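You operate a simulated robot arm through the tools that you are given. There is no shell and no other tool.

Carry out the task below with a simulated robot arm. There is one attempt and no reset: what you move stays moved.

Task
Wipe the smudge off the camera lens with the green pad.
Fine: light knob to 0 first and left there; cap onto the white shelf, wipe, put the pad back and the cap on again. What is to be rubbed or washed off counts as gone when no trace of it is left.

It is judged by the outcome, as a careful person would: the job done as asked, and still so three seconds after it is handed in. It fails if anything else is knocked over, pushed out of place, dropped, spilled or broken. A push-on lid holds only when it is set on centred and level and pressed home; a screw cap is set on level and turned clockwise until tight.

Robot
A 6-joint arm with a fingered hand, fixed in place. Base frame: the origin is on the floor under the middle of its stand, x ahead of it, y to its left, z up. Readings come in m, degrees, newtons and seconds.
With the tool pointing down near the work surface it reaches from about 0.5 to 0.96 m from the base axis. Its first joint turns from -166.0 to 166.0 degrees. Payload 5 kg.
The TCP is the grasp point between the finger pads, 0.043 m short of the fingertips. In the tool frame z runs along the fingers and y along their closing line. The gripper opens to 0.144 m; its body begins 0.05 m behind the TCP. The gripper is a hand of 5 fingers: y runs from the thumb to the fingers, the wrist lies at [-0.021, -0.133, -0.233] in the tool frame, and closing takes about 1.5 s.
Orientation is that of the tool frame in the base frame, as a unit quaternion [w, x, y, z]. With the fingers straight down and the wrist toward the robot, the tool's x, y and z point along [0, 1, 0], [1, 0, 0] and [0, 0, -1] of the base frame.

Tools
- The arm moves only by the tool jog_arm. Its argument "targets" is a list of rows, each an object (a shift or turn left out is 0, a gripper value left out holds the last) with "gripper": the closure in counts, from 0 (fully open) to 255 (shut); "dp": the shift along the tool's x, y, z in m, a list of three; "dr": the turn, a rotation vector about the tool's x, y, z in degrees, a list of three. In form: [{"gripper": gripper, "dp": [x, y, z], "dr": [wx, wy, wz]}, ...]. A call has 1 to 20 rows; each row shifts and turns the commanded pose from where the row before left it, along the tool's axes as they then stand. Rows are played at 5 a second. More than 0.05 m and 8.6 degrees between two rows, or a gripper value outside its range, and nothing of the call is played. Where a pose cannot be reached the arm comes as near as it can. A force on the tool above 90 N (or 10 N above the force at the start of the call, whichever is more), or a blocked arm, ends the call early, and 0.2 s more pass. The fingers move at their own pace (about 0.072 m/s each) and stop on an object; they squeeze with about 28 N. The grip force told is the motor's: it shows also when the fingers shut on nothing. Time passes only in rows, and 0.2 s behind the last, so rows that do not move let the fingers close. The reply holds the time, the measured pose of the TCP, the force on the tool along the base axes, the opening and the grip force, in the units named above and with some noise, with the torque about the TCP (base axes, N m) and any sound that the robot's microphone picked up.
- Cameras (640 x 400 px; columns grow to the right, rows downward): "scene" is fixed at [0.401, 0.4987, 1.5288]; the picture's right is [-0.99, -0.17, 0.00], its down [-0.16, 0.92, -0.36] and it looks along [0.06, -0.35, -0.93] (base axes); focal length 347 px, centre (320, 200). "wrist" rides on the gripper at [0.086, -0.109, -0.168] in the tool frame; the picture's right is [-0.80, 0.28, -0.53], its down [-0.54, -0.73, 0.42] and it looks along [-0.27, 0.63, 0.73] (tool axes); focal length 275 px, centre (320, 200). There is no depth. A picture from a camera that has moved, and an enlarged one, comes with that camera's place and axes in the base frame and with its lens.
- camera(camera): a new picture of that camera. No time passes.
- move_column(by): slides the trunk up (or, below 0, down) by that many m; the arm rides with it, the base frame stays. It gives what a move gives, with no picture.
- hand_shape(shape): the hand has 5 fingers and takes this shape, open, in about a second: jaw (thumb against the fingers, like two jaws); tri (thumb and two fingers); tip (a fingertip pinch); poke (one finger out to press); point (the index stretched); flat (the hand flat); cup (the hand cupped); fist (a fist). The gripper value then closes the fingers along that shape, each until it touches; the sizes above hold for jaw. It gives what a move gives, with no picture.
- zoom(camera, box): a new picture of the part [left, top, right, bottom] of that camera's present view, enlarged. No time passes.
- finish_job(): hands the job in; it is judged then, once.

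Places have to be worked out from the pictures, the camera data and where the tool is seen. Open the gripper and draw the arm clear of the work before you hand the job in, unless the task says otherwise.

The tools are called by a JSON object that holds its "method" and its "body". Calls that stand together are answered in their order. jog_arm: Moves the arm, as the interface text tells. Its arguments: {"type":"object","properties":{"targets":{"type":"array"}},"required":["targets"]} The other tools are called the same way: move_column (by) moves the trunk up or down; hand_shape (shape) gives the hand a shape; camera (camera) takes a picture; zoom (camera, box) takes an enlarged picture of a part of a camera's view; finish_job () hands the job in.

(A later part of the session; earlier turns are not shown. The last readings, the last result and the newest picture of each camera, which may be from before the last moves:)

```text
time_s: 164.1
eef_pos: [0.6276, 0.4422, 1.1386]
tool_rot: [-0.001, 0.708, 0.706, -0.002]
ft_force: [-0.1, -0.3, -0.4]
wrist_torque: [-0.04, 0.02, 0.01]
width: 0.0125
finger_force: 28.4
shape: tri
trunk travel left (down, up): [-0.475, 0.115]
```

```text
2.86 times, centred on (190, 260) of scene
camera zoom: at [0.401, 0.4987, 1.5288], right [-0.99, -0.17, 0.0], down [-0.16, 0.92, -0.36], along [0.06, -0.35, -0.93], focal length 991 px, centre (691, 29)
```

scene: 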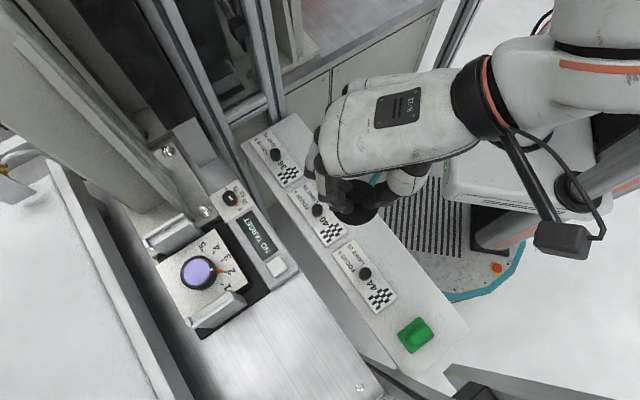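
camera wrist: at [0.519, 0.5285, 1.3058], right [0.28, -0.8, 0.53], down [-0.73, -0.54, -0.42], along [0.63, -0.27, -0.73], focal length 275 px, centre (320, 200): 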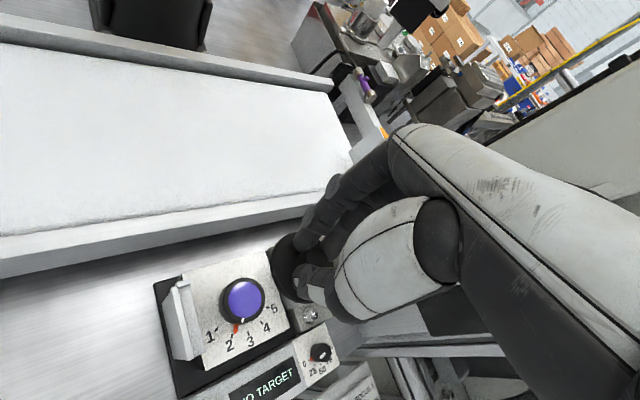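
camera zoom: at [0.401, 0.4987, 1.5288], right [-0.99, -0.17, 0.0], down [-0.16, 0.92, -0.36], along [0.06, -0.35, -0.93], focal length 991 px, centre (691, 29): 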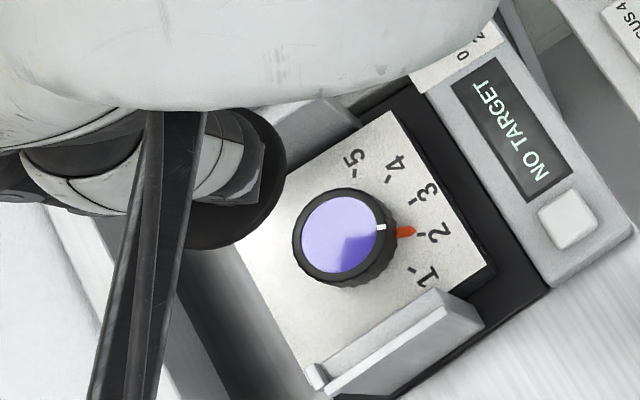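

In nearly the same view as before wiping, the ring's mark has turned by about 4° toward 3, which I'll correct with the cap on. I fine-correct the position (−3 mm, −2 mm) and descend to z≈1.03.

{"method": "jog_arm", "body": {"targets": [{"dp": [-0.0019, -0.003, 0.03]}, {"dp": [0, 0, 0.04]}, {"dp": [0, 0, 0.038]}, {"dp": [0, 0, 0]}]}}

{"method": "zoom", "body": {"camera": "wrist", "box": [220, 190, 380, 310]}}

{"method": "zoom", "body": {"camera": "scene", "box": [110, 190, 270, 330]}}

```text
time_s: 165.1
eef_pos: [0.6234, 0.4379, 1.0306]
tool_rot: [-0.001, 0.708, 0.706, -0.001]
ft_force: [0.3, -0.1, 0.1]
wrist_torque: [0.02, 0.01, 0.01]
width: 0.0125
finger_force: 27.5
shape: tri
trunk travel left (down, up): [-0.475, 0.115]
```

```text
3.33 times, centred on (300, 250) of wrist
camera zoom: at [0.5154, 0.5242, 1.1983], right [0.28, -0.8, 0.53], down [-0.73, -0.54, -0.42], along [0.63, -0.27, -0.73], focal length 918 px, centre (387, 33)
```

zoom: 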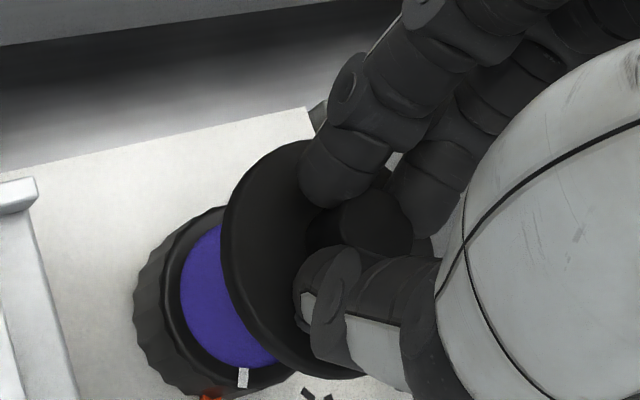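

```text
2.86 times, centred on (190, 260) of scene
camera zoom: at [0.401, 0.4987, 1.5288], right [-0.99, -0.17, 0.0], down [-0.16, 0.92, -0.36], along [0.06, -0.35, -0.93], focal length 991 px, centre (691, 29)
```

zoom: 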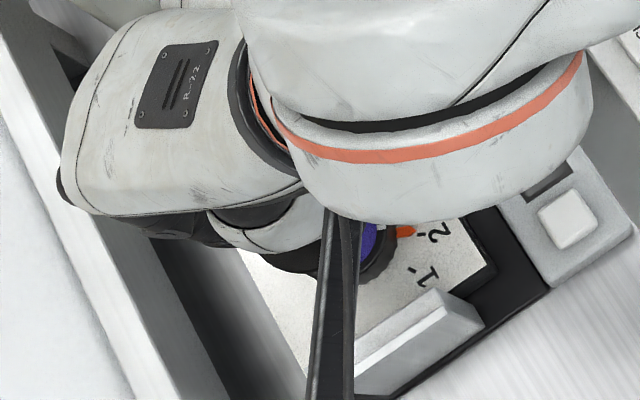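

The camera pose tells me that I'm 2.4 mm short in base y compared with the removal pose. I correct that and descend to z≈1.005, just above seating.

{"method": "jog_arm", "body": {"targets": [{"dp": [0.0024, 0.0006, 0.008]}, {"dp": [0, 0, 0.009]}, {"dp": [0, 0, 0.008]}, {"dp": [0, 0, 0]}]}}

{"method": "zoom", "body": {"camera": "wrist", "box": [240, 180, 400, 300]}}

{"method": "zoom", "body": {"camera": "wrist", "box": [200, 200, 320, 320]}}

```text
time_s: 166.1
eef_pos: [0.6233, 0.4411, 1.0061]
tool_rot: [0.0, 0.708, 0.707, -0.001]
ft_force: [-0.4, 0.5, -0.3]
wrist_torque: [-0.01, 0.0, -0.01]
width: 0.0126
finger_force: 27.7
shape: tri
trunk travel left (down, up): [-0.475, 0.115]
```

```text
3.33 times, centred on (320, 240) of wrist
camera zoom: at [0.5155, 0.5272, 1.1724], right [0.28, -0.8, 0.53], down [-0.73, -0.54, -0.42], along [0.63, -0.27, -0.73], focal length 918 px, centre (320, 67)
```

zoom: 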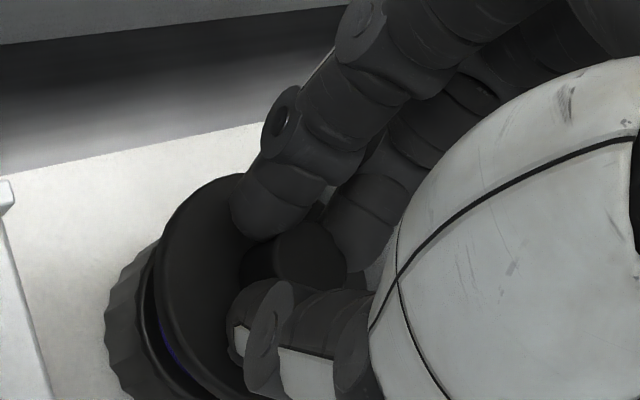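

```text
3.33 times, centred on (260, 260) of wrist
camera zoom: at [0.5155, 0.5272, 1.1724], right [0.28, -0.8, 0.53], down [-0.73, -0.54, -0.42], along [0.63, -0.27, -0.73], focal length 918 px, centre (520, 0)
```

zoom: 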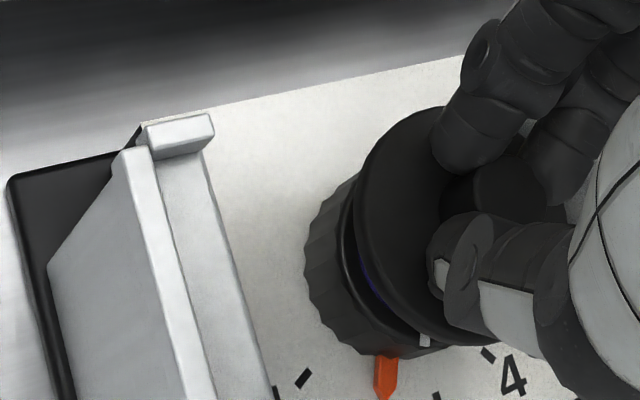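

Within 0.6 mm of the target. I make that last correction and go down 7 mm, then look at the gap between cap and ring.

{"method": "jog_arm", "body": {"targets": [{"dp": [-0.0006, 0.0005, 0.004]}, {"dp": [0, 0, 0.003]}, {"dp": [0, 0, 0]}]}}

{"method": "zoom", "body": {"camera": "wrist", "box": [240, 180, 400, 300]}}

{"method": "zoom", "body": {"camera": "wrist", "box": [220, 220, 300, 290]}}

```text
time_s: 166.9
eef_pos: [0.6246, 0.4396, 0.9993]
tool_rot: [0.0, 0.708, 0.706, -0.001]
ft_force: [-0.9, -0.2, -1.0]
wrist_torque: [-0.05, 0.0, -0.02]
width: 0.0126
finger_force: 27.9
shape: tri
trunk travel left (down, up): [-0.475, 0.115]
```

```text
3.33 times, centred on (320, 240) of wrist
camera zoom: at [0.5161, 0.5261, 1.1651], right [0.28, -0.8, 0.53], down [-0.73, -0.54, -0.42], along [0.63, -0.27, -0.73], focal length 918 px, centre (320, 67)
```

zoom: 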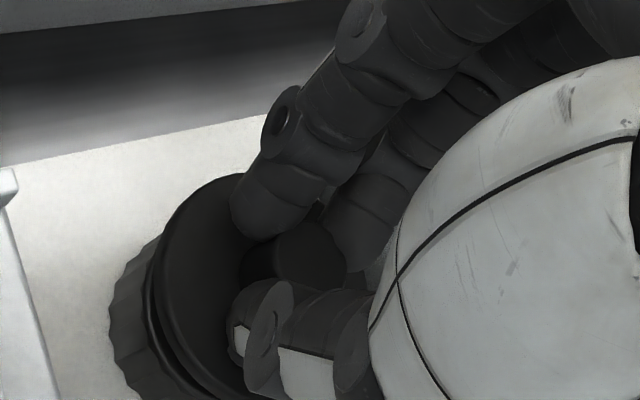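

```text
5.71 times, centred on (260, 255) of wrist
camera zoom: at [0.5161, 0.5261, 1.1651], right [0.28, -0.8, 0.53], down [-0.73, -0.54, -0.42], along [0.63, -0.27, -0.73], focal length 1573 px, centre (663, -114)
```

zoom: 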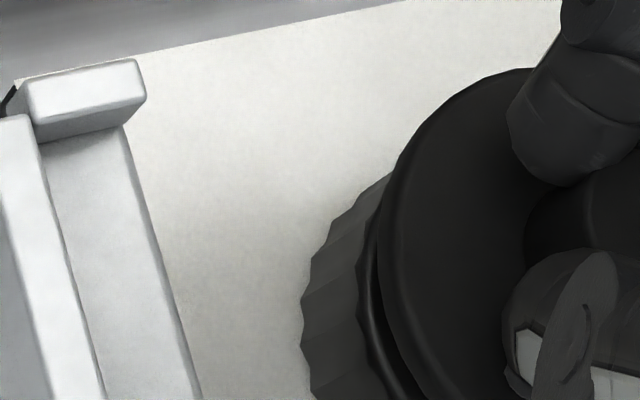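

Gap of a few millimetres, well aligned. I descend in 1.5 mm steps reading the force.

{"method": "jog_arm", "body": {"targets": [{"dp": [0, 0, 0.0015]}, {"dp": [0, 0, 0.0015]}, {"dp": [0, 0, 0]}]}}

```text
time_s: 167.7
eef_pos: [0.624, 0.4398, 0.9954]
tool_rot: [0.001, 0.708, 0.706, -0.002]
ft_force: [0.4, 0.3, -0.7]
wrist_torque: [0.01, -0.01, -0.03]
width: 0.0126
finger_force: 27.9
shape: tri
trunk travel left (down, up): [-0.475, 0.115]
```

No contact yet at z≈0.9955; continuing with 1.5 mm steps.

{"method": "jog_arm", "body": {"targets": [{"dp": [0, 0, 0.0015]}, {"dp": [0, 0, 0.0015]}, {"dp": [0, 0, 0]}]}}

{"method": "zoom", "body": {"camera": "wrist", "box": [220, 220, 300, 290]}}

```text
time_s: 168.5
eef_pos: [0.624, 0.4392, 0.9939]
tool_rot: [0.0, 0.707, 0.707, -0.002]
ft_force: [-1.4, 0.9, 0.2]
wrist_torque: [-0.01, -0.03, 0.01]
width: 0.0127
finger_force: 28.6
shape: tri
trunk travel left (down, up): [-0.475, 0.115]
```

```text
5.71 times, centred on (260, 255) of wrist
camera zoom: at [0.5158, 0.5264, 1.1594], right [0.28, -0.8, 0.53], down [-0.73, -0.54, -0.42], along [0.63, -0.27, -0.73], focal length 1573 px, centre (663, -114)
```

zoom: 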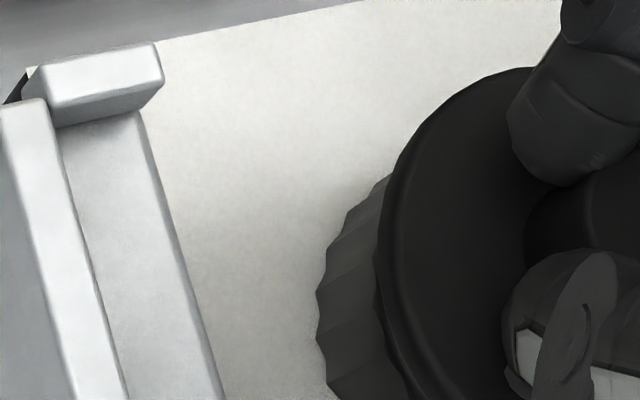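

The gap has almost closed. I press down further in 1 mm steps and watch the force build up.

{"method": "jog_arm", "body": {"targets": [{"dp": [0, 0, 0.001]}, {"dp": [0, 0, 0.001]}, {"dp": [0, 0, 0]}]}}

```text
time_s: 169.3
eef_pos: [0.6242, 0.4397, 0.9923]
tool_rot: [0.0, 0.707, 0.707, 0.0]
ft_force: [0.3, 0.5, 6.7]
wrist_torque: [0.03, -0.13, 0.0]
width: 0.0128
finger_force: 27.6
shape: tri
trunk travel left (down, up): [-0.475, 0.115]
```

First contact (6.7 N) at z≈0.992, as predicted. I press 3 mm more (commanded) to seat it firmly.

{"method": "jog_arm", "body": {"targets": [{"dp": [0, 0, 0.001]}, {"dp": [0, 0, 0.001]}, {"dp": [0, 0, 0.001]}, {"dp": [0, 0, 0]}]}}

{"method": "zoom", "body": {"camera": "wrist", "box": [220, 220, 300, 290]}}

{"method": "zoom", "body": {"camera": "wrist", "box": [200, 200, 320, 320]}}

```text
time_s: 170.3
eef_pos: [0.6239, 0.4399, 0.9913]
tool_rot: [0.001, 0.707, 0.707, 0.002]
ft_force: [0.8, 1.3, 22.9]
wrist_torque: [0.01, -0.14, 0.0]
width: 0.0136
finger_force: 28.3
shape: tri
trunk travel left (down, up): [-0.475, 0.115]
```

```text
5.71 times, centred on (260, 255) of wrist
camera zoom: at [0.5145, 0.5259, 1.1573], right [0.28, -0.8, 0.53], down [-0.72, -0.54, -0.43], along [0.63, -0.27, -0.73], focal length 1573 px, centre (663, -114)
```

zoom: 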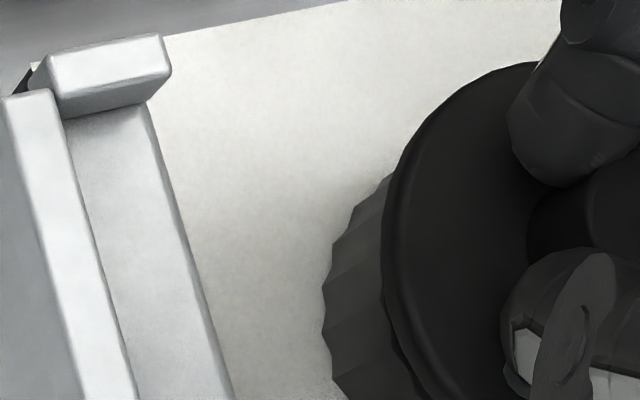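

```text
3.33 times, centred on (260, 260) of wrist
camera zoom: at [0.5145, 0.5259, 1.1573], right [0.28, -0.8, 0.53], down [-0.72, -0.54, -0.43], along [0.63, -0.27, -0.73], focal length 918 px, centre (520, 0)
```

zoom: 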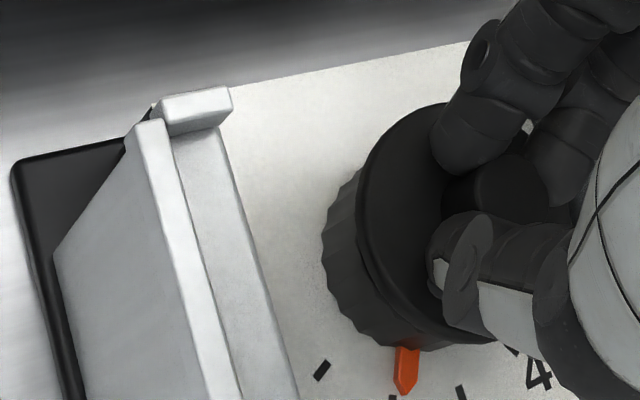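

23 N and the cap looks flush. I press on to about 45 N to be sure it is home.

{"method": "jog_arm", "body": {"targets": [{"dp": [0, 0, 0.0015]}, {"dp": [0, 0, 0.0015]}, {"dp": [0, 0, 0]}]}}

{"method": "zoom", "body": {"camera": "wrist", "box": [220, 220, 300, 290]}}

{"method": "zoom", "body": {"camera": "scene", "box": [150, 230, 270, 320]}}

```text
time_s: 171.1
eef_pos: [0.6232, 0.4395, 0.9891]
tool_rot: [0.0, 0.707, 0.707, 0.003]
ft_force: [-1.6, 0.0, 35.6]
wrist_torque: [-0.06, -0.02, 0.01]
width: 0.0146
finger_force: 27.9
shape: tri
trunk travel left (down, up): [-0.475, 0.115]
```

```text
5.71 times, centred on (260, 255) of wrist
camera zoom: at [0.5142, 0.5256, 1.1565], right [0.28, -0.8, 0.53], down [-0.72, -0.54, -0.43], along [0.63, -0.27, -0.73], focal length 1573 px, centre (663, -114)
```

zoom: 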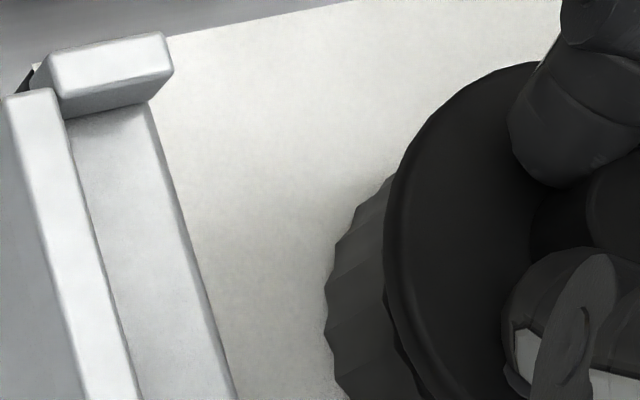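

```text
4.44 times, centred on (210, 275) of scene
camera zoom: at [0.401, 0.4987, 1.5288], right [-0.99, -0.17, 0.0], down [-0.16, 0.92, -0.36], along [0.06, -0.35, -0.93], focal length 1541 px, centre (809, -133)
```

zoom: 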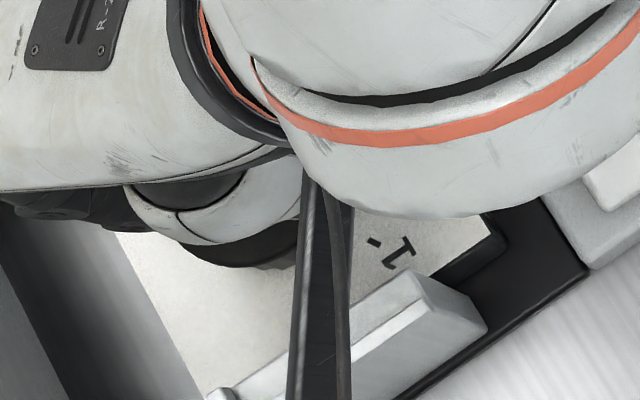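

35 N with the load now centred. I press a bit more, to roughly 50 N, then relax.

{"method": "jog_arm", "body": {"targets": [{"dp": [0, 0, 0.0015]}, {"dp": [0, 0, 0.0015]}, {"dp": [0, 0, 0]}]}}

{"method": "zoom", "body": {"camera": "wrist", "box": [220, 220, 300, 290]}}

```text
time_s: 171.9
eef_pos: [0.6236, 0.4391, 0.9894]
tool_rot: [0.001, 0.708, 0.706, 0.006]
ft_force: [-3.6, -1.4, 43.5]
wrist_torque: [-0.1, 0.09, 0.03]
width: 0.0149
finger_force: 28.0
shape: tri
trunk travel left (down, up): [-0.475, 0.115]
```

```text
5.71 times, centred on (260, 255) of wrist
camera zoom: at [0.5139, 0.5252, 1.156], right [0.28, -0.8, 0.53], down [-0.72, -0.54, -0.43], along [0.63, -0.26, -0.73], focal length 1573 px, centre (663, -114)
```

zoom: 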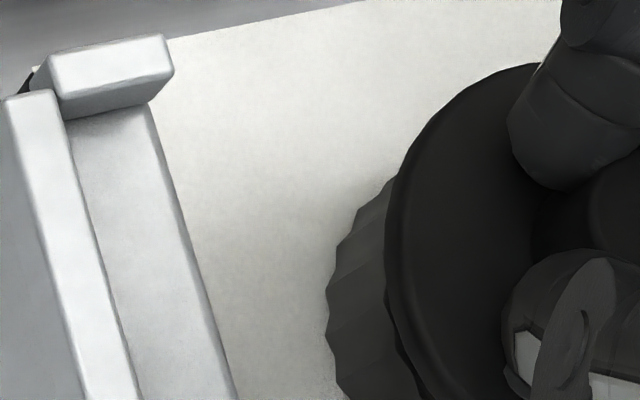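

Seated at 44 N without further travel. Before relaxing I check the focus pointer against its marks in this view.

{"method": "zoom", "body": {"camera": "wrist", "box": [240, 260, 340, 330]}}

{"method": "zoom", "body": {"camera": "wrist", "box": [200, 200, 320, 320]}}

```text
5.71 times, centred on (290, 295) of wrist
camera zoom: at [0.5139, 0.5252, 1.156], right [0.28, -0.8, 0.53], down [-0.72, -0.54, -0.43], along [0.63, -0.26, -0.73], focal length 1573 px, centre (491, -343)
```

zoom: 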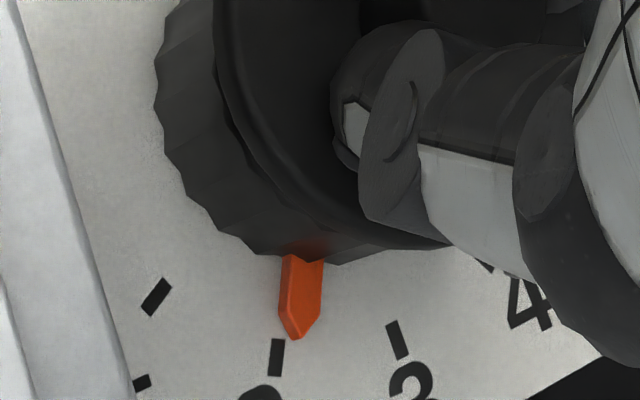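

```text
3.33 times, centred on (260, 260) of wrist
camera zoom: at [0.5139, 0.5252, 1.156], right [0.28, -0.8, 0.53], down [-0.72, -0.54, -0.43], along [0.63, -0.26, -0.73], focal length 918 px, centre (520, 0)
```

zoom: 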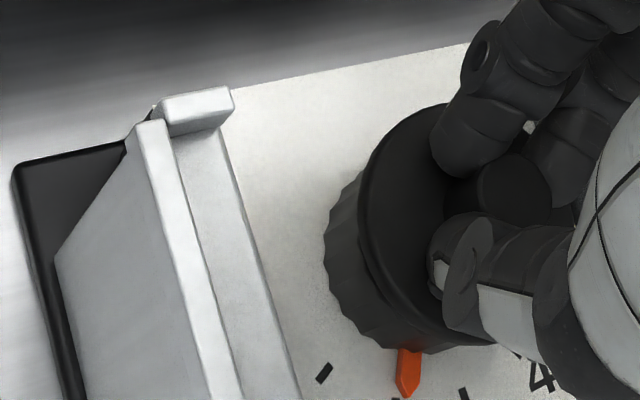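

The pointer is about 3° past mark 2 toward 3. With the cap held I reduce the pressing force a little and twist 3° clockwise to bring the ring back, then check.

{"method": "jog_arm", "body": {"targets": [{"dp": [0, 0, -0.002]}, {"dr": [0, 0, 1.5]}, {"dr": [0, 0, 1.5]}, {"dp": [0, 0, 0]}]}}

{"method": "zoom", "body": {"camera": "wrist", "box": [240, 260, 340, 330]}}

```text
time_s: 172.9
eef_pos: [0.6232, 0.4406, 0.9891]
tool_rot: [0.001, 0.726, 0.688, 0.004]
ft_force: [-1.5, 1.0, 38.3]
wrist_torque: [0.0, 0.05, 0.04]
width: 0.0149
finger_force: 28.1
shape: tri
trunk travel left (down, up): [-0.475, 0.115]
```

```text
5.71 times, centred on (290, 295) of wrist
camera zoom: at [0.5189, 0.5309, 1.1562], right [0.24, -0.81, 0.53], down [-0.75, -0.5, -0.43], along [0.62, -0.3, -0.73], focal length 1573 px, centre (491, -343)
```

zoom: 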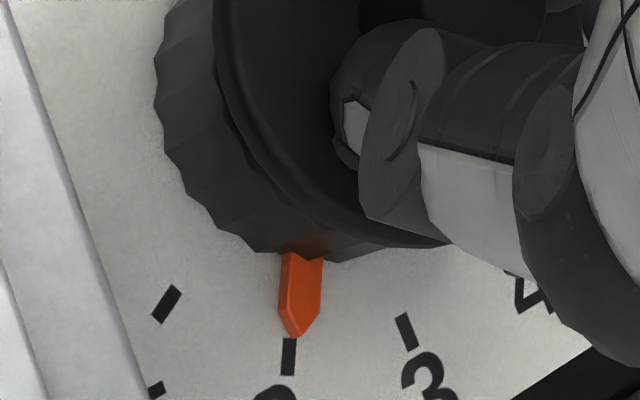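

The ring turned with the cap and the pointer now stands right over mark 2. I relax the pressing force in steps before releasing.

{"method": "jog_arm", "body": {"targets": [{"dp": [0, 0, -0.0015]}, {"dp": [0, 0, -0.0015]}, {"dp": [0, 0, -0.0015]}, {"dp": [0, 0, 0]}]}}

```text
time_s: 173.9
eef_pos: [0.6234, 0.4403, 0.9897]
tool_rot: [0.0, 0.725, 0.689, 0.001]
ft_force: [0.6, 4.9, 26.0]
wrist_torque: [0.13, -0.08, 0.03]
width: 0.015
finger_force: 28.5
shape: tri
trunk travel left (down, up): [-0.475, 0.115]
```

Still 26 N; I ease off further.

{"method": "jog_arm", "body": {"targets": [{"dp": [0, 0, -0.0015]}, {"dp": [0, 0, -0.0015]}, {"dp": [0, 0, 0]}]}}

```text
time_s: 174.7
eef_pos: [0.6231, 0.4384, 0.9914]
tool_rot: [0.0, 0.726, 0.687, -0.002]
ft_force: [0.8, 5.2, 14.9]
wrist_torque: [0.18, -0.12, -0.01]
width: 0.0146
finger_force: 28.0
shape: tri
trunk travel left (down, up): [-0.475, 0.115]
```

About 15 N remains, pressing the cap home. I open the fingers gently to ~0.033 without moving.

{"method": "jog_arm", "body": {"targets": [{"gripper": 225}, {"gripper": 205}, {"gripper": 196}, {"gripper": 196}, {"gripper": 196}]}}

{"method": "zoom", "body": {"camera": "wrist", "box": [240, 200, 360, 300]}}

{"method": "zoom", "body": {"camera": "wrist", "box": [240, 260, 340, 330]}}

```text
time_s: 175.9
eef_pos: [0.6249, 0.4399, 0.9914]
tool_rot: [0.0, 0.726, 0.687, -0.001]
ft_force: [-1.1, 0.7, 0.6]
wrist_torque: [0.01, 0.03, -0.01]
width: 0.0333
finger_force: 0.0
shape: tri
trunk travel left (down, up): [-0.475, 0.115]
```

```text
4.00 times, centred on (300, 250) of wrist
camera zoom: at [0.5209, 0.5314, 1.1571], right [0.24, -0.81, 0.53], down [-0.75, -0.5, -0.42], along [0.61, -0.3, -0.73], focal length 1101 px, centre (400, 0)
```

zoom: 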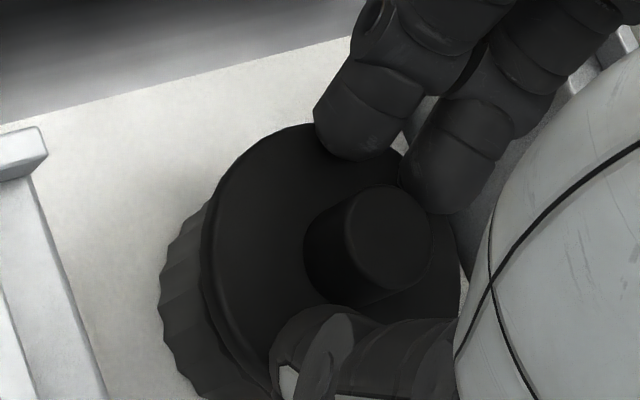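

```text
5.71 times, centred on (290, 295) of wrist
camera zoom: at [0.5209, 0.5314, 1.1571], right [0.24, -0.81, 0.53], down [-0.75, -0.5, -0.42], along [0.61, -0.3, -0.73], focal length 1573 px, centre (491, -343)
```

zoom: 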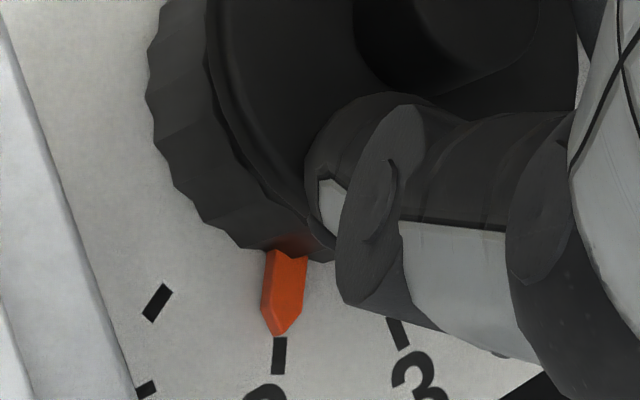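

Released; the cap stays in place. I lift straight up clear of the boss and guides, and draw back to inspect cap, ring and pointer.

{"method": "jog_arm", "body": {"targets": [{"dp": [0, 0, -0.008]}, {"dp": [0, 0, -0.012]}, {"dp": [0, 0, -0.03]}, {"dp": [0, 0, -0.04]}, {"dp": [0, 0, -0.04]}, {"dp": [0, -0.045, 0]}, {"dp": [0, -0.045, 0]}, {"dp": [0, -0.045, 0]}, {"dp": [0, -0.045, 0]}, {"dp": [0, 0, 0]}]}}

{"method": "zoom", "body": {"camera": "scene", "box": [175, 245, 245, 300]}}

{"method": "camera", "body": {"camera": "wrist"}}

{"method": "camera", "body": {"camera": "scene"}}

```text
time_s: 178.1
eef_pos: [0.4433, 0.4468, 1.1223]
tool_rot: [0.0, 0.726, 0.687, 0.0]
ft_force: [0.8, -0.1, -0.2]
wrist_torque: [-0.01, -0.03, -0.02]
width: 0.0334
finger_force: 0.1
shape: tri
trunk travel left (down, up): [-0.475, 0.115]
```

```text
7.27 times, centred on (210, 272) of scene
camera zoom: at [0.401, 0.4987, 1.5288], right [-0.99, -0.17, 0.0], down [-0.16, 0.92, -0.36], along [0.06, -0.35, -0.93], focal length 2522 px, centre (1120, -327)
```

zoom: 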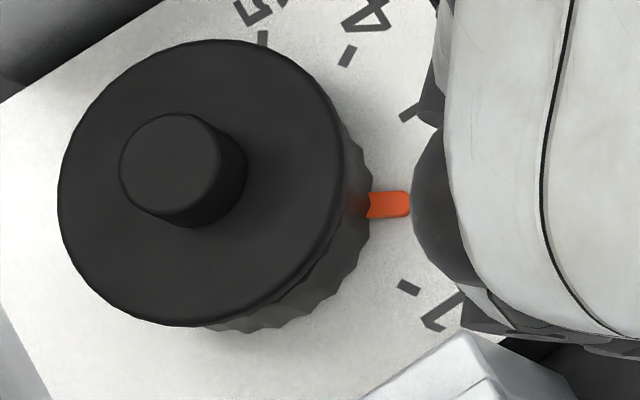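

```text
taken
camera wrist: at [0.3396, 0.5401, 1.2892], right [0.24, -0.81, 0.54], down [-0.75, -0.5, -0.42], along [0.61, -0.3, -0.73], focal length 275 px, centre (320, 200)
```

wrist: 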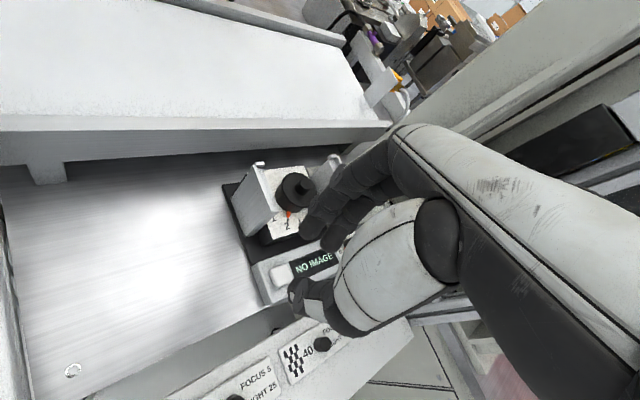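

```text
taken
```

scene: 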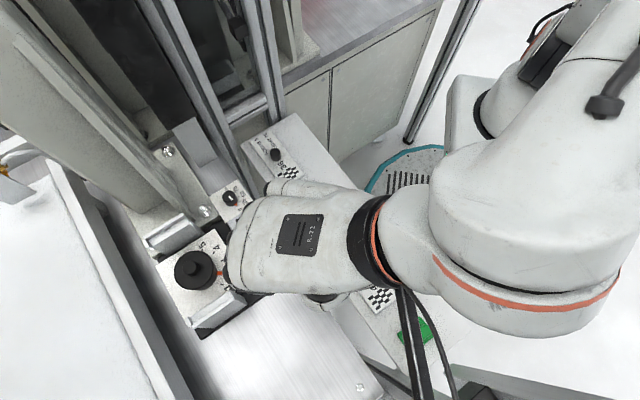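

The display shows NO IMAGE again, so the cap covers the lens. I compare the cap's seat with the very first view using the same zoom box, and look from the wrist camera as well.

{"method": "zoom", "body": {"camera": "scene", "box": [130, 160, 310, 340]}}

{"method": "zoom", "body": {"camera": "wrist", "box": [230, 150, 350, 240]}}

{"method": "zoom", "body": {"camera": "wrist", "box": [265, 165, 325, 215]}}

```text
2.22 times, centred on (220, 250) of scene
camera zoom: at [0.401, 0.4987, 1.5288], right [-0.99, -0.17, 0.0], down [-0.16, 0.92, -0.36], along [0.06, -0.35, -0.93], focal length 770 px, centre (542, 89)
```

zoom: 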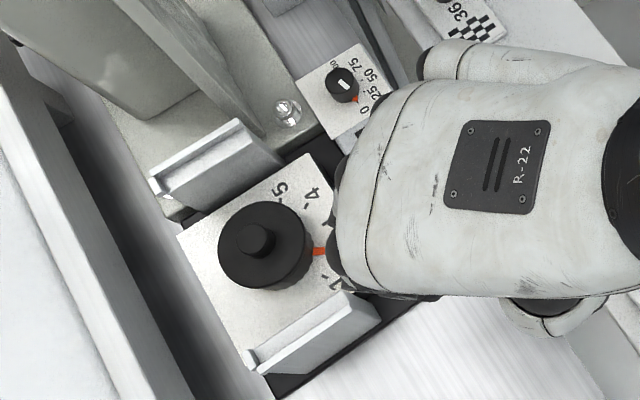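

```text
4.44 times, centred on (290, 195) of wrist
camera zoom: at [0.3396, 0.5401, 1.2892], right [0.24, -0.81, 0.54], down [-0.75, -0.5, -0.42], along [0.61, -0.3, -0.73], focal length 1224 px, centre (453, 222)
```

zoom: 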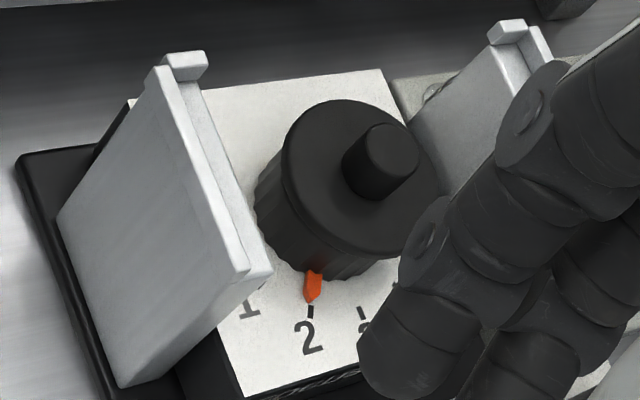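

```text
8.00 times, centred on (295, 190) of wrist
camera zoom: at [0.3396, 0.5401, 1.2892], right [0.24, -0.81, 0.54], down [-0.75, -0.5, -0.42], along [0.61, -0.3, -0.73], focal length 2202 px, centre (520, 280)
```

zoom: 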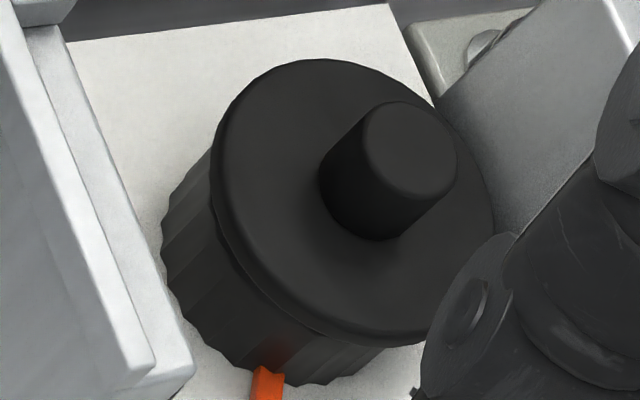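

Careful measurement shows the cap about 4–5 mm off centre (toward +x), so it may not be properly seated; the pointer is also ~3° below 2 now. I'll re-grip the boss, lift a little, re-centre and press again. First I move back above it with an opening of ~0.05.

{"method": "jog_arm", "body": {"targets": [{"gripper": 165, "dr": [0, 0, -3]}, {"dp": [-0.0016, 0.037, 0]}, {"dp": [-0.0016, 0.037, 0]}, {"dp": [-0.0016, 0.037, 0]}, {"dp": [-0.0016, 0.037, 0]}, {"dp": [-0.0016, 0.037, 0]}, {"dp": [0, 0, 0.03]}, {"dp": [0, 0, 0.03]}, {"dp": [0, 0, 0.03]}, {"dp": [0, 0, 0]}]}}

{"method": "zoom", "body": {"camera": "wrist", "box": [220, 180, 380, 300]}}

{"method": "zoom", "body": {"camera": "wrist", "box": [240, 220, 340, 300]}}

```text
time_s: 180.3
eef_pos: [0.629, 0.4427, 1.0312]
tool_rot: [-0.001, 0.708, 0.706, -0.001]
ft_force: [0.5, 0.8, -0.9]
wrist_torque: [0.0, 0.01, -0.01]
width: 0.0504
finger_force: 0.0
shape: tri
trunk travel left (down, up): [-0.475, 0.115]
```

```text
3.33 times, centred on (300, 240) of wrist
camera zoom: at [0.521, 0.5291, 1.1981], right [0.28, -0.8, 0.53], down [-0.73, -0.54, -0.42], along [0.63, -0.27, -0.73], focal length 918 px, centre (387, 67)
```

zoom: 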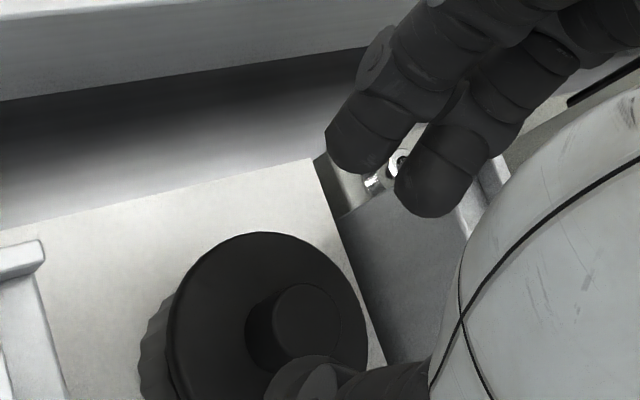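

```text
5.00 times, centred on (290, 260) of wrist
camera zoom: at [0.521, 0.5291, 1.1981], right [0.28, -0.8, 0.53], down [-0.73, -0.54, -0.42], along [0.63, -0.27, -0.73], focal length 1376 px, centre (470, -100)
```

zoom: 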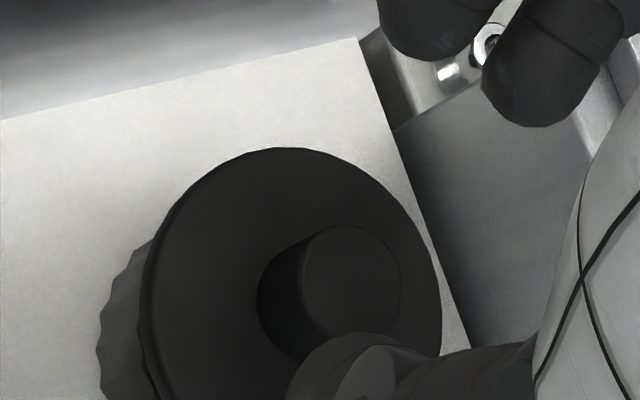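

Measured with the same view as at the first approach, the boss is 3–4 mm off its original place. I position the tripod around it and descend.

{"method": "jog_arm", "body": {"targets": [{"dp": [-0.0033, -0.0023, 0.015]}, {"dp": [0, 0, 0.012]}, {"dp": [0, 0, 0.008]}, {"dp": [0, 0, 0.006]}, {"dp": [0, 0, 0]}]}}

{"method": "zoom", "body": {"camera": "wrist", "box": [240, 180, 400, 300]}}

```text
time_s: 181.5
eef_pos: [0.6263, 0.4376, 0.9886]
tool_rot: [0.0, 0.707, 0.707, 0.0]
ft_force: [-1.2, 0.7, 0.9]
wrist_torque: [-0.01, -0.09, 0.06]
width: 0.0505
finger_force: 0.1
shape: tri
trunk travel left (down, up): [-0.475, 0.115]
```

```text
3.33 times, centred on (320, 240) of wrist
camera zoom: at [0.5182, 0.5248, 1.1563], right [0.28, -0.8, 0.53], down [-0.73, -0.54, -0.42], along [0.63, -0.27, -0.73], focal length 918 px, centre (320, 67)
```

zoom: 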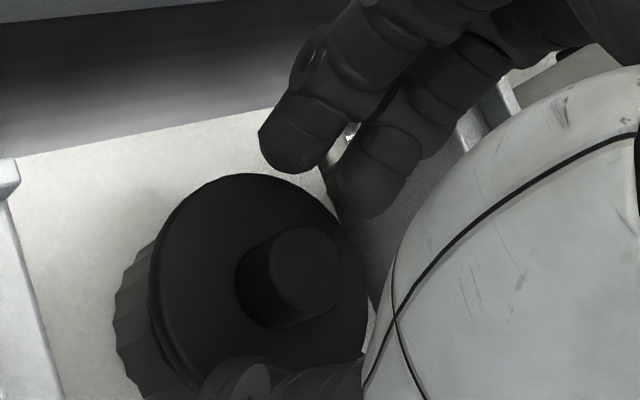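

The tripod encloses the boss. I shift by about 1 mm in both directions toward the balanced position and close on it.

{"method": "jog_arm", "body": {"targets": [{"dp": [0.0011, 0.0012, 0]}, {"gripper": 195}, {"gripper": 225}, {"gripper": 255}, {"gripper": 255}, {"gripper": 255}, {"gripper": 255}]}}

{"method": "zoom", "body": {"camera": "wrist", "box": [280, 220, 350, 280]}}

{"method": "zoom", "body": {"camera": "wrist", "box": [240, 180, 400, 300]}}

```text
time_s: 183.1
eef_pos: [0.6291, 0.4387, 0.9898]
tool_rot: [0.0, 0.708, 0.706, -0.002]
ft_force: [0.5, 0.4, -0.2]
wrist_torque: [0.0, -0.02, -0.02]
width: 0.0125
finger_force: 27.8
shape: tri
trunk travel left (down, up): [-0.475, 0.115]
```

```text
6.67 times, centred on (315, 250) of wrist
camera zoom: at [0.5197, 0.5257, 1.1565], right [0.28, -0.8, 0.53], down [-0.73, -0.54, -0.42], along [0.63, -0.27, -0.73], focal length 1835 px, centre (353, -133)
```

zoom: 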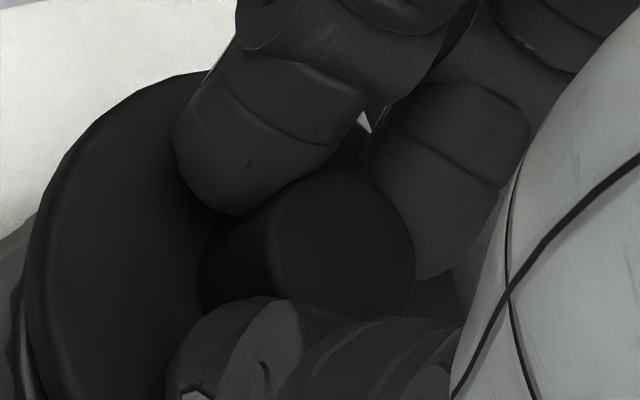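

```text
3.33 times, centred on (320, 240) of wrist
camera zoom: at [0.5197, 0.5257, 1.1565], right [0.28, -0.8, 0.53], down [-0.73, -0.54, -0.42], along [0.63, -0.27, -0.73], focal length 918 px, centre (320, 67)
```

zoom: 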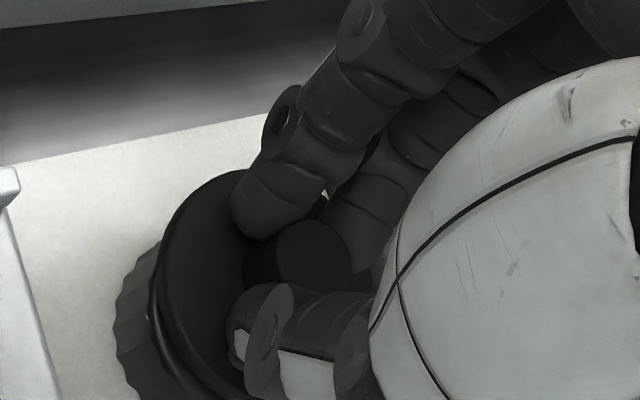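

Balanced grip. I now lift in 1 mm steps and watch whether the cap resists (which would mean it had latched).

{"method": "jog_arm", "body": {"targets": [{"dp": [0, 0, -0.001]}, {"dp": [0, 0, -0.001]}]}}

{"method": "zoom", "body": {"camera": "wrist", "box": [220, 220, 300, 290]}}

```text
time_s: 183.7
eef_pos: [0.628, 0.4399, 0.9921]
tool_rot: [0.0, 0.708, 0.706, -0.001]
ft_force: [-1.0, 0.0, -0.5]
wrist_torque: [-0.02, -0.02, 0.0]
width: 0.0126
finger_force: 28.2
shape: tri
trunk travel left (down, up): [-0.475, 0.115]
```

```text
5.71 times, centred on (260, 255) of wrist
camera zoom: at [0.5199, 0.5258, 1.1587], right [0.28, -0.8, 0.53], down [-0.73, -0.54, -0.42], along [0.63, -0.27, -0.73], focal length 1573 px, centre (663, -114)
```

zoom: 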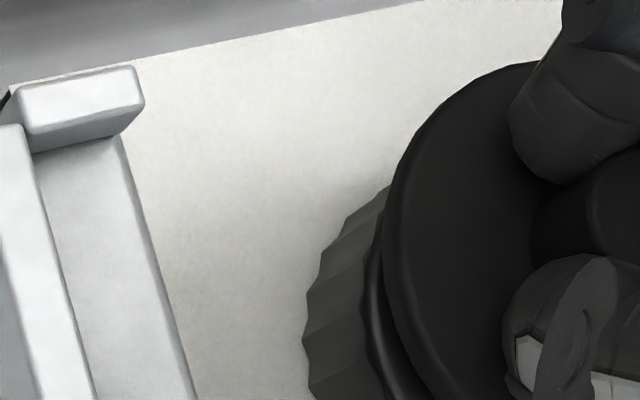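

It lifts freely: it had not latched, and the exposed rim confirms the offset. I raise it 4 mm more and shift 3.5 mm toward −x to centre it.

{"method": "jog_arm", "body": {"targets": [{"dp": [0, 0, -0.004]}, {"dp": [0.0002, -0.0036, 0]}, {"dp": [0, 0, 0]}]}}

{"method": "zoom", "body": {"camera": "wrist", "box": [220, 220, 300, 290]}}

{"method": "zoom", "body": {"camera": "wrist", "box": [200, 200, 320, 320]}}

```text
time_s: 184.5
eef_pos: [0.6245, 0.4396, 0.9947]
tool_rot: [0.0, 0.707, 0.707, -0.001]
ft_force: [0.4, -1.1, -1.0]
wrist_torque: [0.01, -0.02, -0.03]
width: 0.0125
finger_force: 27.6
shape: tri
trunk travel left (down, up): [-0.475, 0.115]
```

```text
5.71 times, centred on (260, 255) of wrist
camera zoom: at [0.5161, 0.5261, 1.1621], right [0.28, -0.8, 0.53], down [-0.73, -0.54, -0.42], along [0.63, -0.27, -0.73], focal length 1573 px, centre (663, -114)
```

zoom: 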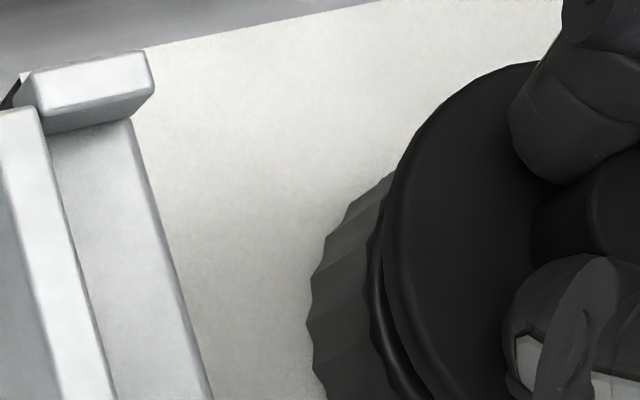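

```text
3.33 times, centred on (260, 260) of wrist
camera zoom: at [0.5161, 0.5261, 1.1621], right [0.28, -0.8, 0.53], down [-0.73, -0.54, -0.42], along [0.63, -0.27, -0.73], focal length 918 px, centre (520, 0)
```

zoom: 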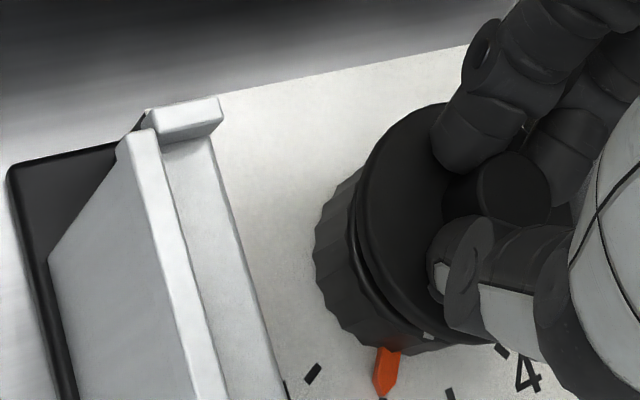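

Now 6 mm above the ring at the removal position. I take the same zoom as right after the first 6 mm lift to compare cap and ring outlines.

{"method": "zoom", "body": {"camera": "wrist", "box": [240, 180, 400, 300]}}

{"method": "zoom", "body": {"camera": "scene", "box": [150, 230, 270, 320]}}

```text
3.33 times, centred on (320, 240) of wrist
camera zoom: at [0.5161, 0.5261, 1.1621], right [0.28, -0.8, 0.53], down [-0.73, -0.54, -0.42], along [0.63, -0.27, -0.73], focal length 918 px, centre (320, 67)
```

zoom: 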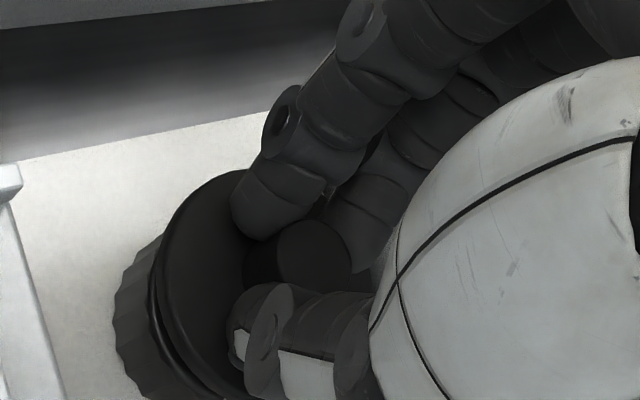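

```text
4.44 times, centred on (210, 275) of scene
camera zoom: at [0.401, 0.4987, 1.5288], right [-0.99, -0.17, 0.0], down [-0.16, 0.92, -0.36], along [0.06, -0.35, -0.93], focal length 1541 px, centre (809, -133)
```

zoom: 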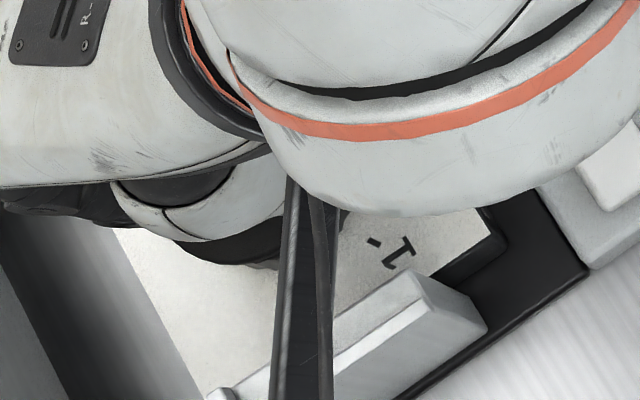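

The cap–ring relation now matches the removal picture within half a millimetre. I lower it gently, 5 mm, and then fine steps to first touch.

{"method": "jog_arm", "body": {"targets": [{"dp": [0, 0, 0.002]}, {"dp": [0, 0, 0.0015]}, {"dp": [0, 0, 0.001]}, {"dp": [0, 0, 0]}]}}

```text
time_s: 185.5
eef_pos: [0.6239, 0.44, 0.9915]
tool_rot: [0.0, 0.707, 0.707, -0.001]
ft_force: [-0.3, -0.7, -0.5]
wrist_torque: [0.04, 0.0, 0.02]
width: 0.0123
finger_force: 28.2
shape: tri
trunk travel left (down, up): [-0.475, 0.115]
```

Not touching yet; continuing in 0.7 mm steps.

{"method": "jog_arm", "body": {"targets": [{"dp": [0, 0, 0.0007]}, {"dp": [0, 0, 0.0007]}, {"dp": [0, 0, 0]}]}}

{"method": "zoom", "body": {"camera": "wrist", "box": [220, 220, 300, 290]}}

```text
time_s: 186.3
eef_pos: [0.6238, 0.4392, 0.9904]
tool_rot: [0.001, 0.708, 0.706, -0.002]
ft_force: [0.2, -0.6, -0.2]
wrist_torque: [0.0, 0.0, 0.0]
width: 0.0126
finger_force: 27.6
shape: tri
trunk travel left (down, up): [-0.475, 0.115]
```

```text
5.71 times, centred on (260, 255) of wrist
camera zoom: at [0.5162, 0.5256, 1.1569], right [0.28, -0.8, 0.53], down [-0.73, -0.54, -0.42], along [0.63, -0.27, -0.73], focal length 1573 px, centre (663, -114)
```

zoom: 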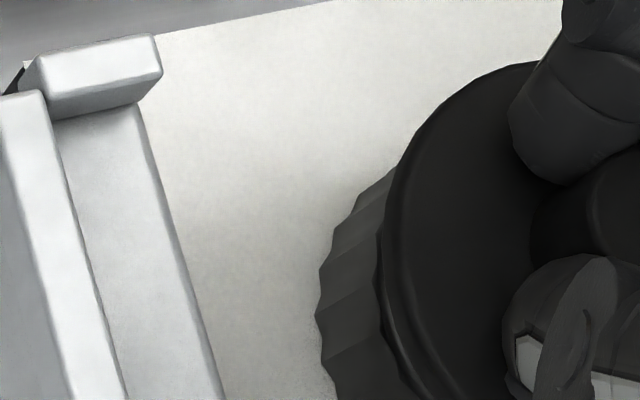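

Still no contact at the height where it sat off-centre before, a good sign. I continue in 0.7 mm steps.

{"method": "jog_arm", "body": {"targets": [{"dp": [0, 0, 0.0007]}, {"dp": [0, 0, 0.0007]}, {"dp": [0, 0, 0]}]}}

```text
time_s: 187.1
eef_pos: [0.6227, 0.4396, 0.9894]
tool_rot: [0.0, 0.708, 0.706, 0.0]
ft_force: [0.0, 0.2, 1.5]
wrist_torque: [-0.01, -0.03, -0.04]
width: 0.0128
finger_force: 28.0
shape: tri
trunk travel left (down, up): [-0.475, 0.115]
```

{"method": "jog_arm", "body": {"targets": [{"dp": [0, 0, 0.0007]}, {"dp": [0, 0, 0.0007]}, {"dp": [0, 0, 0]}]}}

{"method": "zoom", "body": {"camera": "wrist", "box": [220, 220, 300, 290]}}

```text
time_s: 187.9
eef_pos: [0.6242, 0.4389, 0.9888]
tool_rot: [0.0, 0.707, 0.707, 0.0]
ft_force: [-0.9, -0.1, 8.2]
wrist_torque: [-0.01, -0.03, 0.01]
width: 0.0128
finger_force: 27.9
shape: tri
trunk travel left (down, up): [-0.475, 0.115]
```

```text
5.71 times, centred on (260, 255) of wrist
camera zoom: at [0.5156, 0.5258, 1.1555], right [0.28, -0.8, 0.53], down [-0.73, -0.54, -0.42], along [0.63, -0.27, -0.73], focal length 1573 px, centre (663, -114)
```

zoom: 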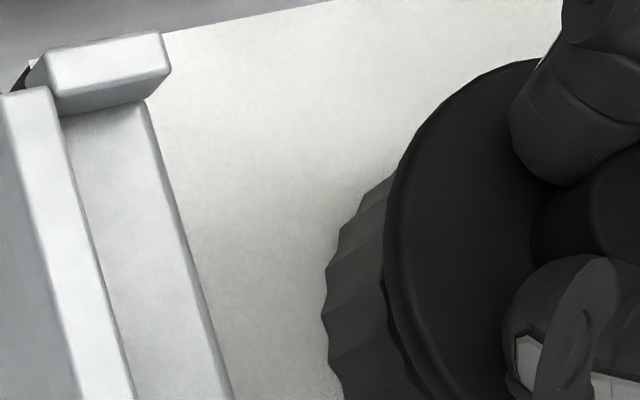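

Even contact now: 8 N with practically no torque, so the cap sits centred and level. Holding it at this light pressure I twist 2.7° counter-clockwise to bring the focus pointer back to 2, then check.

{"method": "zoom", "body": {"camera": "wrist", "box": [240, 260, 340, 330]}}

{"method": "jog_arm", "body": {"targets": [{"dp": [0, 0, 0.0007]}, {"dr": [0, 0, -1.35]}, {"dr": [0, 0, -1.35]}, {"dp": [0, 0, 0]}]}}

{"method": "zoom", "body": {"camera": "wrist", "box": [240, 260, 340, 330]}}

```text
5.71 times, centred on (290, 295) of wrist
camera zoom: at [0.5156, 0.5258, 1.1555], right [0.28, -0.8, 0.53], down [-0.73, -0.54, -0.42], along [0.63, -0.27, -0.73], focal length 1573 px, centre (491, -343)
```

zoom: 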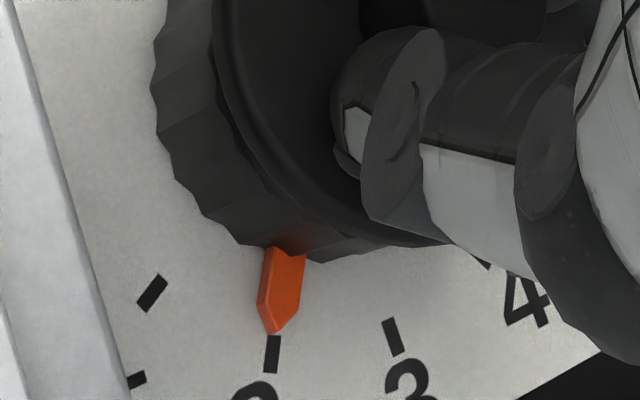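

```text
time_s: 188.9
eef_pos: [0.624, 0.439, 0.9894]
tool_rot: [0.001, 0.691, 0.723, 0.001]
ft_force: [-0.3, 1.5, 15.9]
wrist_torque: [0.09, 0.06, 0.0]
width: 0.0131
finger_force: 28.2
shape: tri
trunk travel left (down, up): [-0.475, 0.115]
```

```text
5.71 times, centred on (290, 295) of wrist
camera zoom: at [0.5114, 0.5203, 1.1553], right [0.32, -0.78, 0.53], down [-0.7, -0.58, -0.42], along [0.64, -0.24, -0.73], focal length 1573 px, centre (491, -343)
```

zoom: 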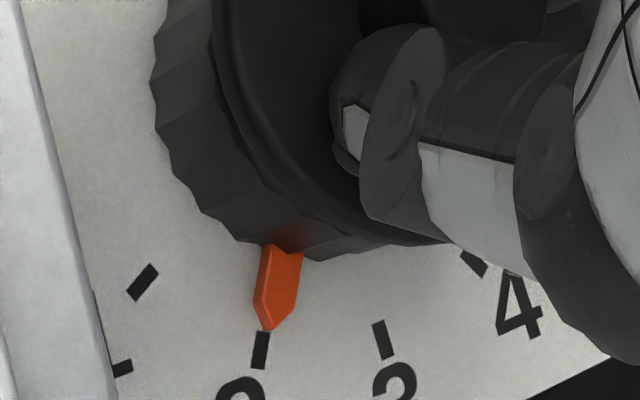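

The pointer followed and now stands at the position that corresponds to the original setting at 2. I relax the pressure slightly and open the fingers.

{"method": "jog_arm", "body": {"targets": [{"dp": [0, 0, -0.0008]}, {"dp": [0, 0, -0.0007]}, {"dp": [0, 0, 0]}, {"gripper": 240}, {"gripper": 225}, {"gripper": 210}, {"gripper": 190}, {"gripper": 175}, {"gripper": 165}, {"gripper": 165}]}}

{"method": "zoom", "body": {"camera": "wrist", "box": [240, 180, 400, 300]}}

{"method": "zoom", "body": {"camera": "wrist", "box": [240, 260, 340, 330]}}

```text
time_s: 191.1
eef_pos: [0.623, 0.4398, 0.9883]
tool_rot: [0.0, 0.691, 0.723, -0.001]
ft_force: [-0.4, -0.7, -0.5]
wrist_torque: [0.0, -0.01, 0.01]
width: 0.0506
finger_force: 0.0
shape: tri
trunk travel left (down, up): [-0.475, 0.115]
```

```text
3.33 times, centred on (320, 240) of wrist
camera zoom: at [0.5124, 0.521, 1.1552], right [0.32, -0.78, 0.53], down [-0.7, -0.58, -0.42], along [0.64, -0.24, -0.73], focal length 918 px, centre (320, 67)
```

zoom: 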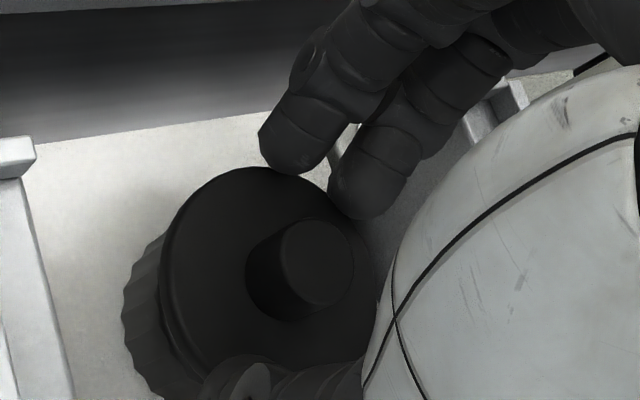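

```text
5.71 times, centred on (290, 295) of wrist
camera zoom: at [0.5124, 0.521, 1.1552], right [0.32, -0.78, 0.53], down [-0.7, -0.58, -0.42], along [0.64, -0.24, -0.73], focal length 1573 px, centre (491, -343)
```

zoom: 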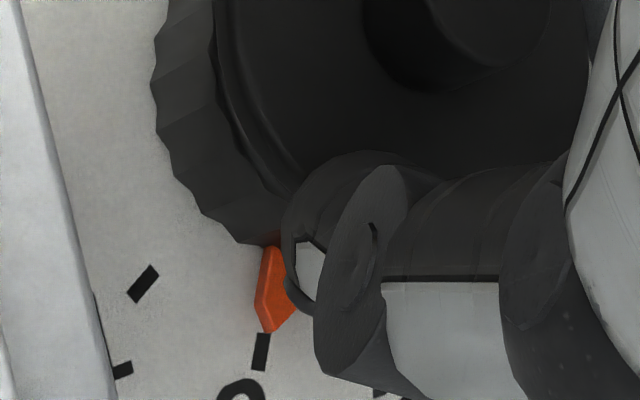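

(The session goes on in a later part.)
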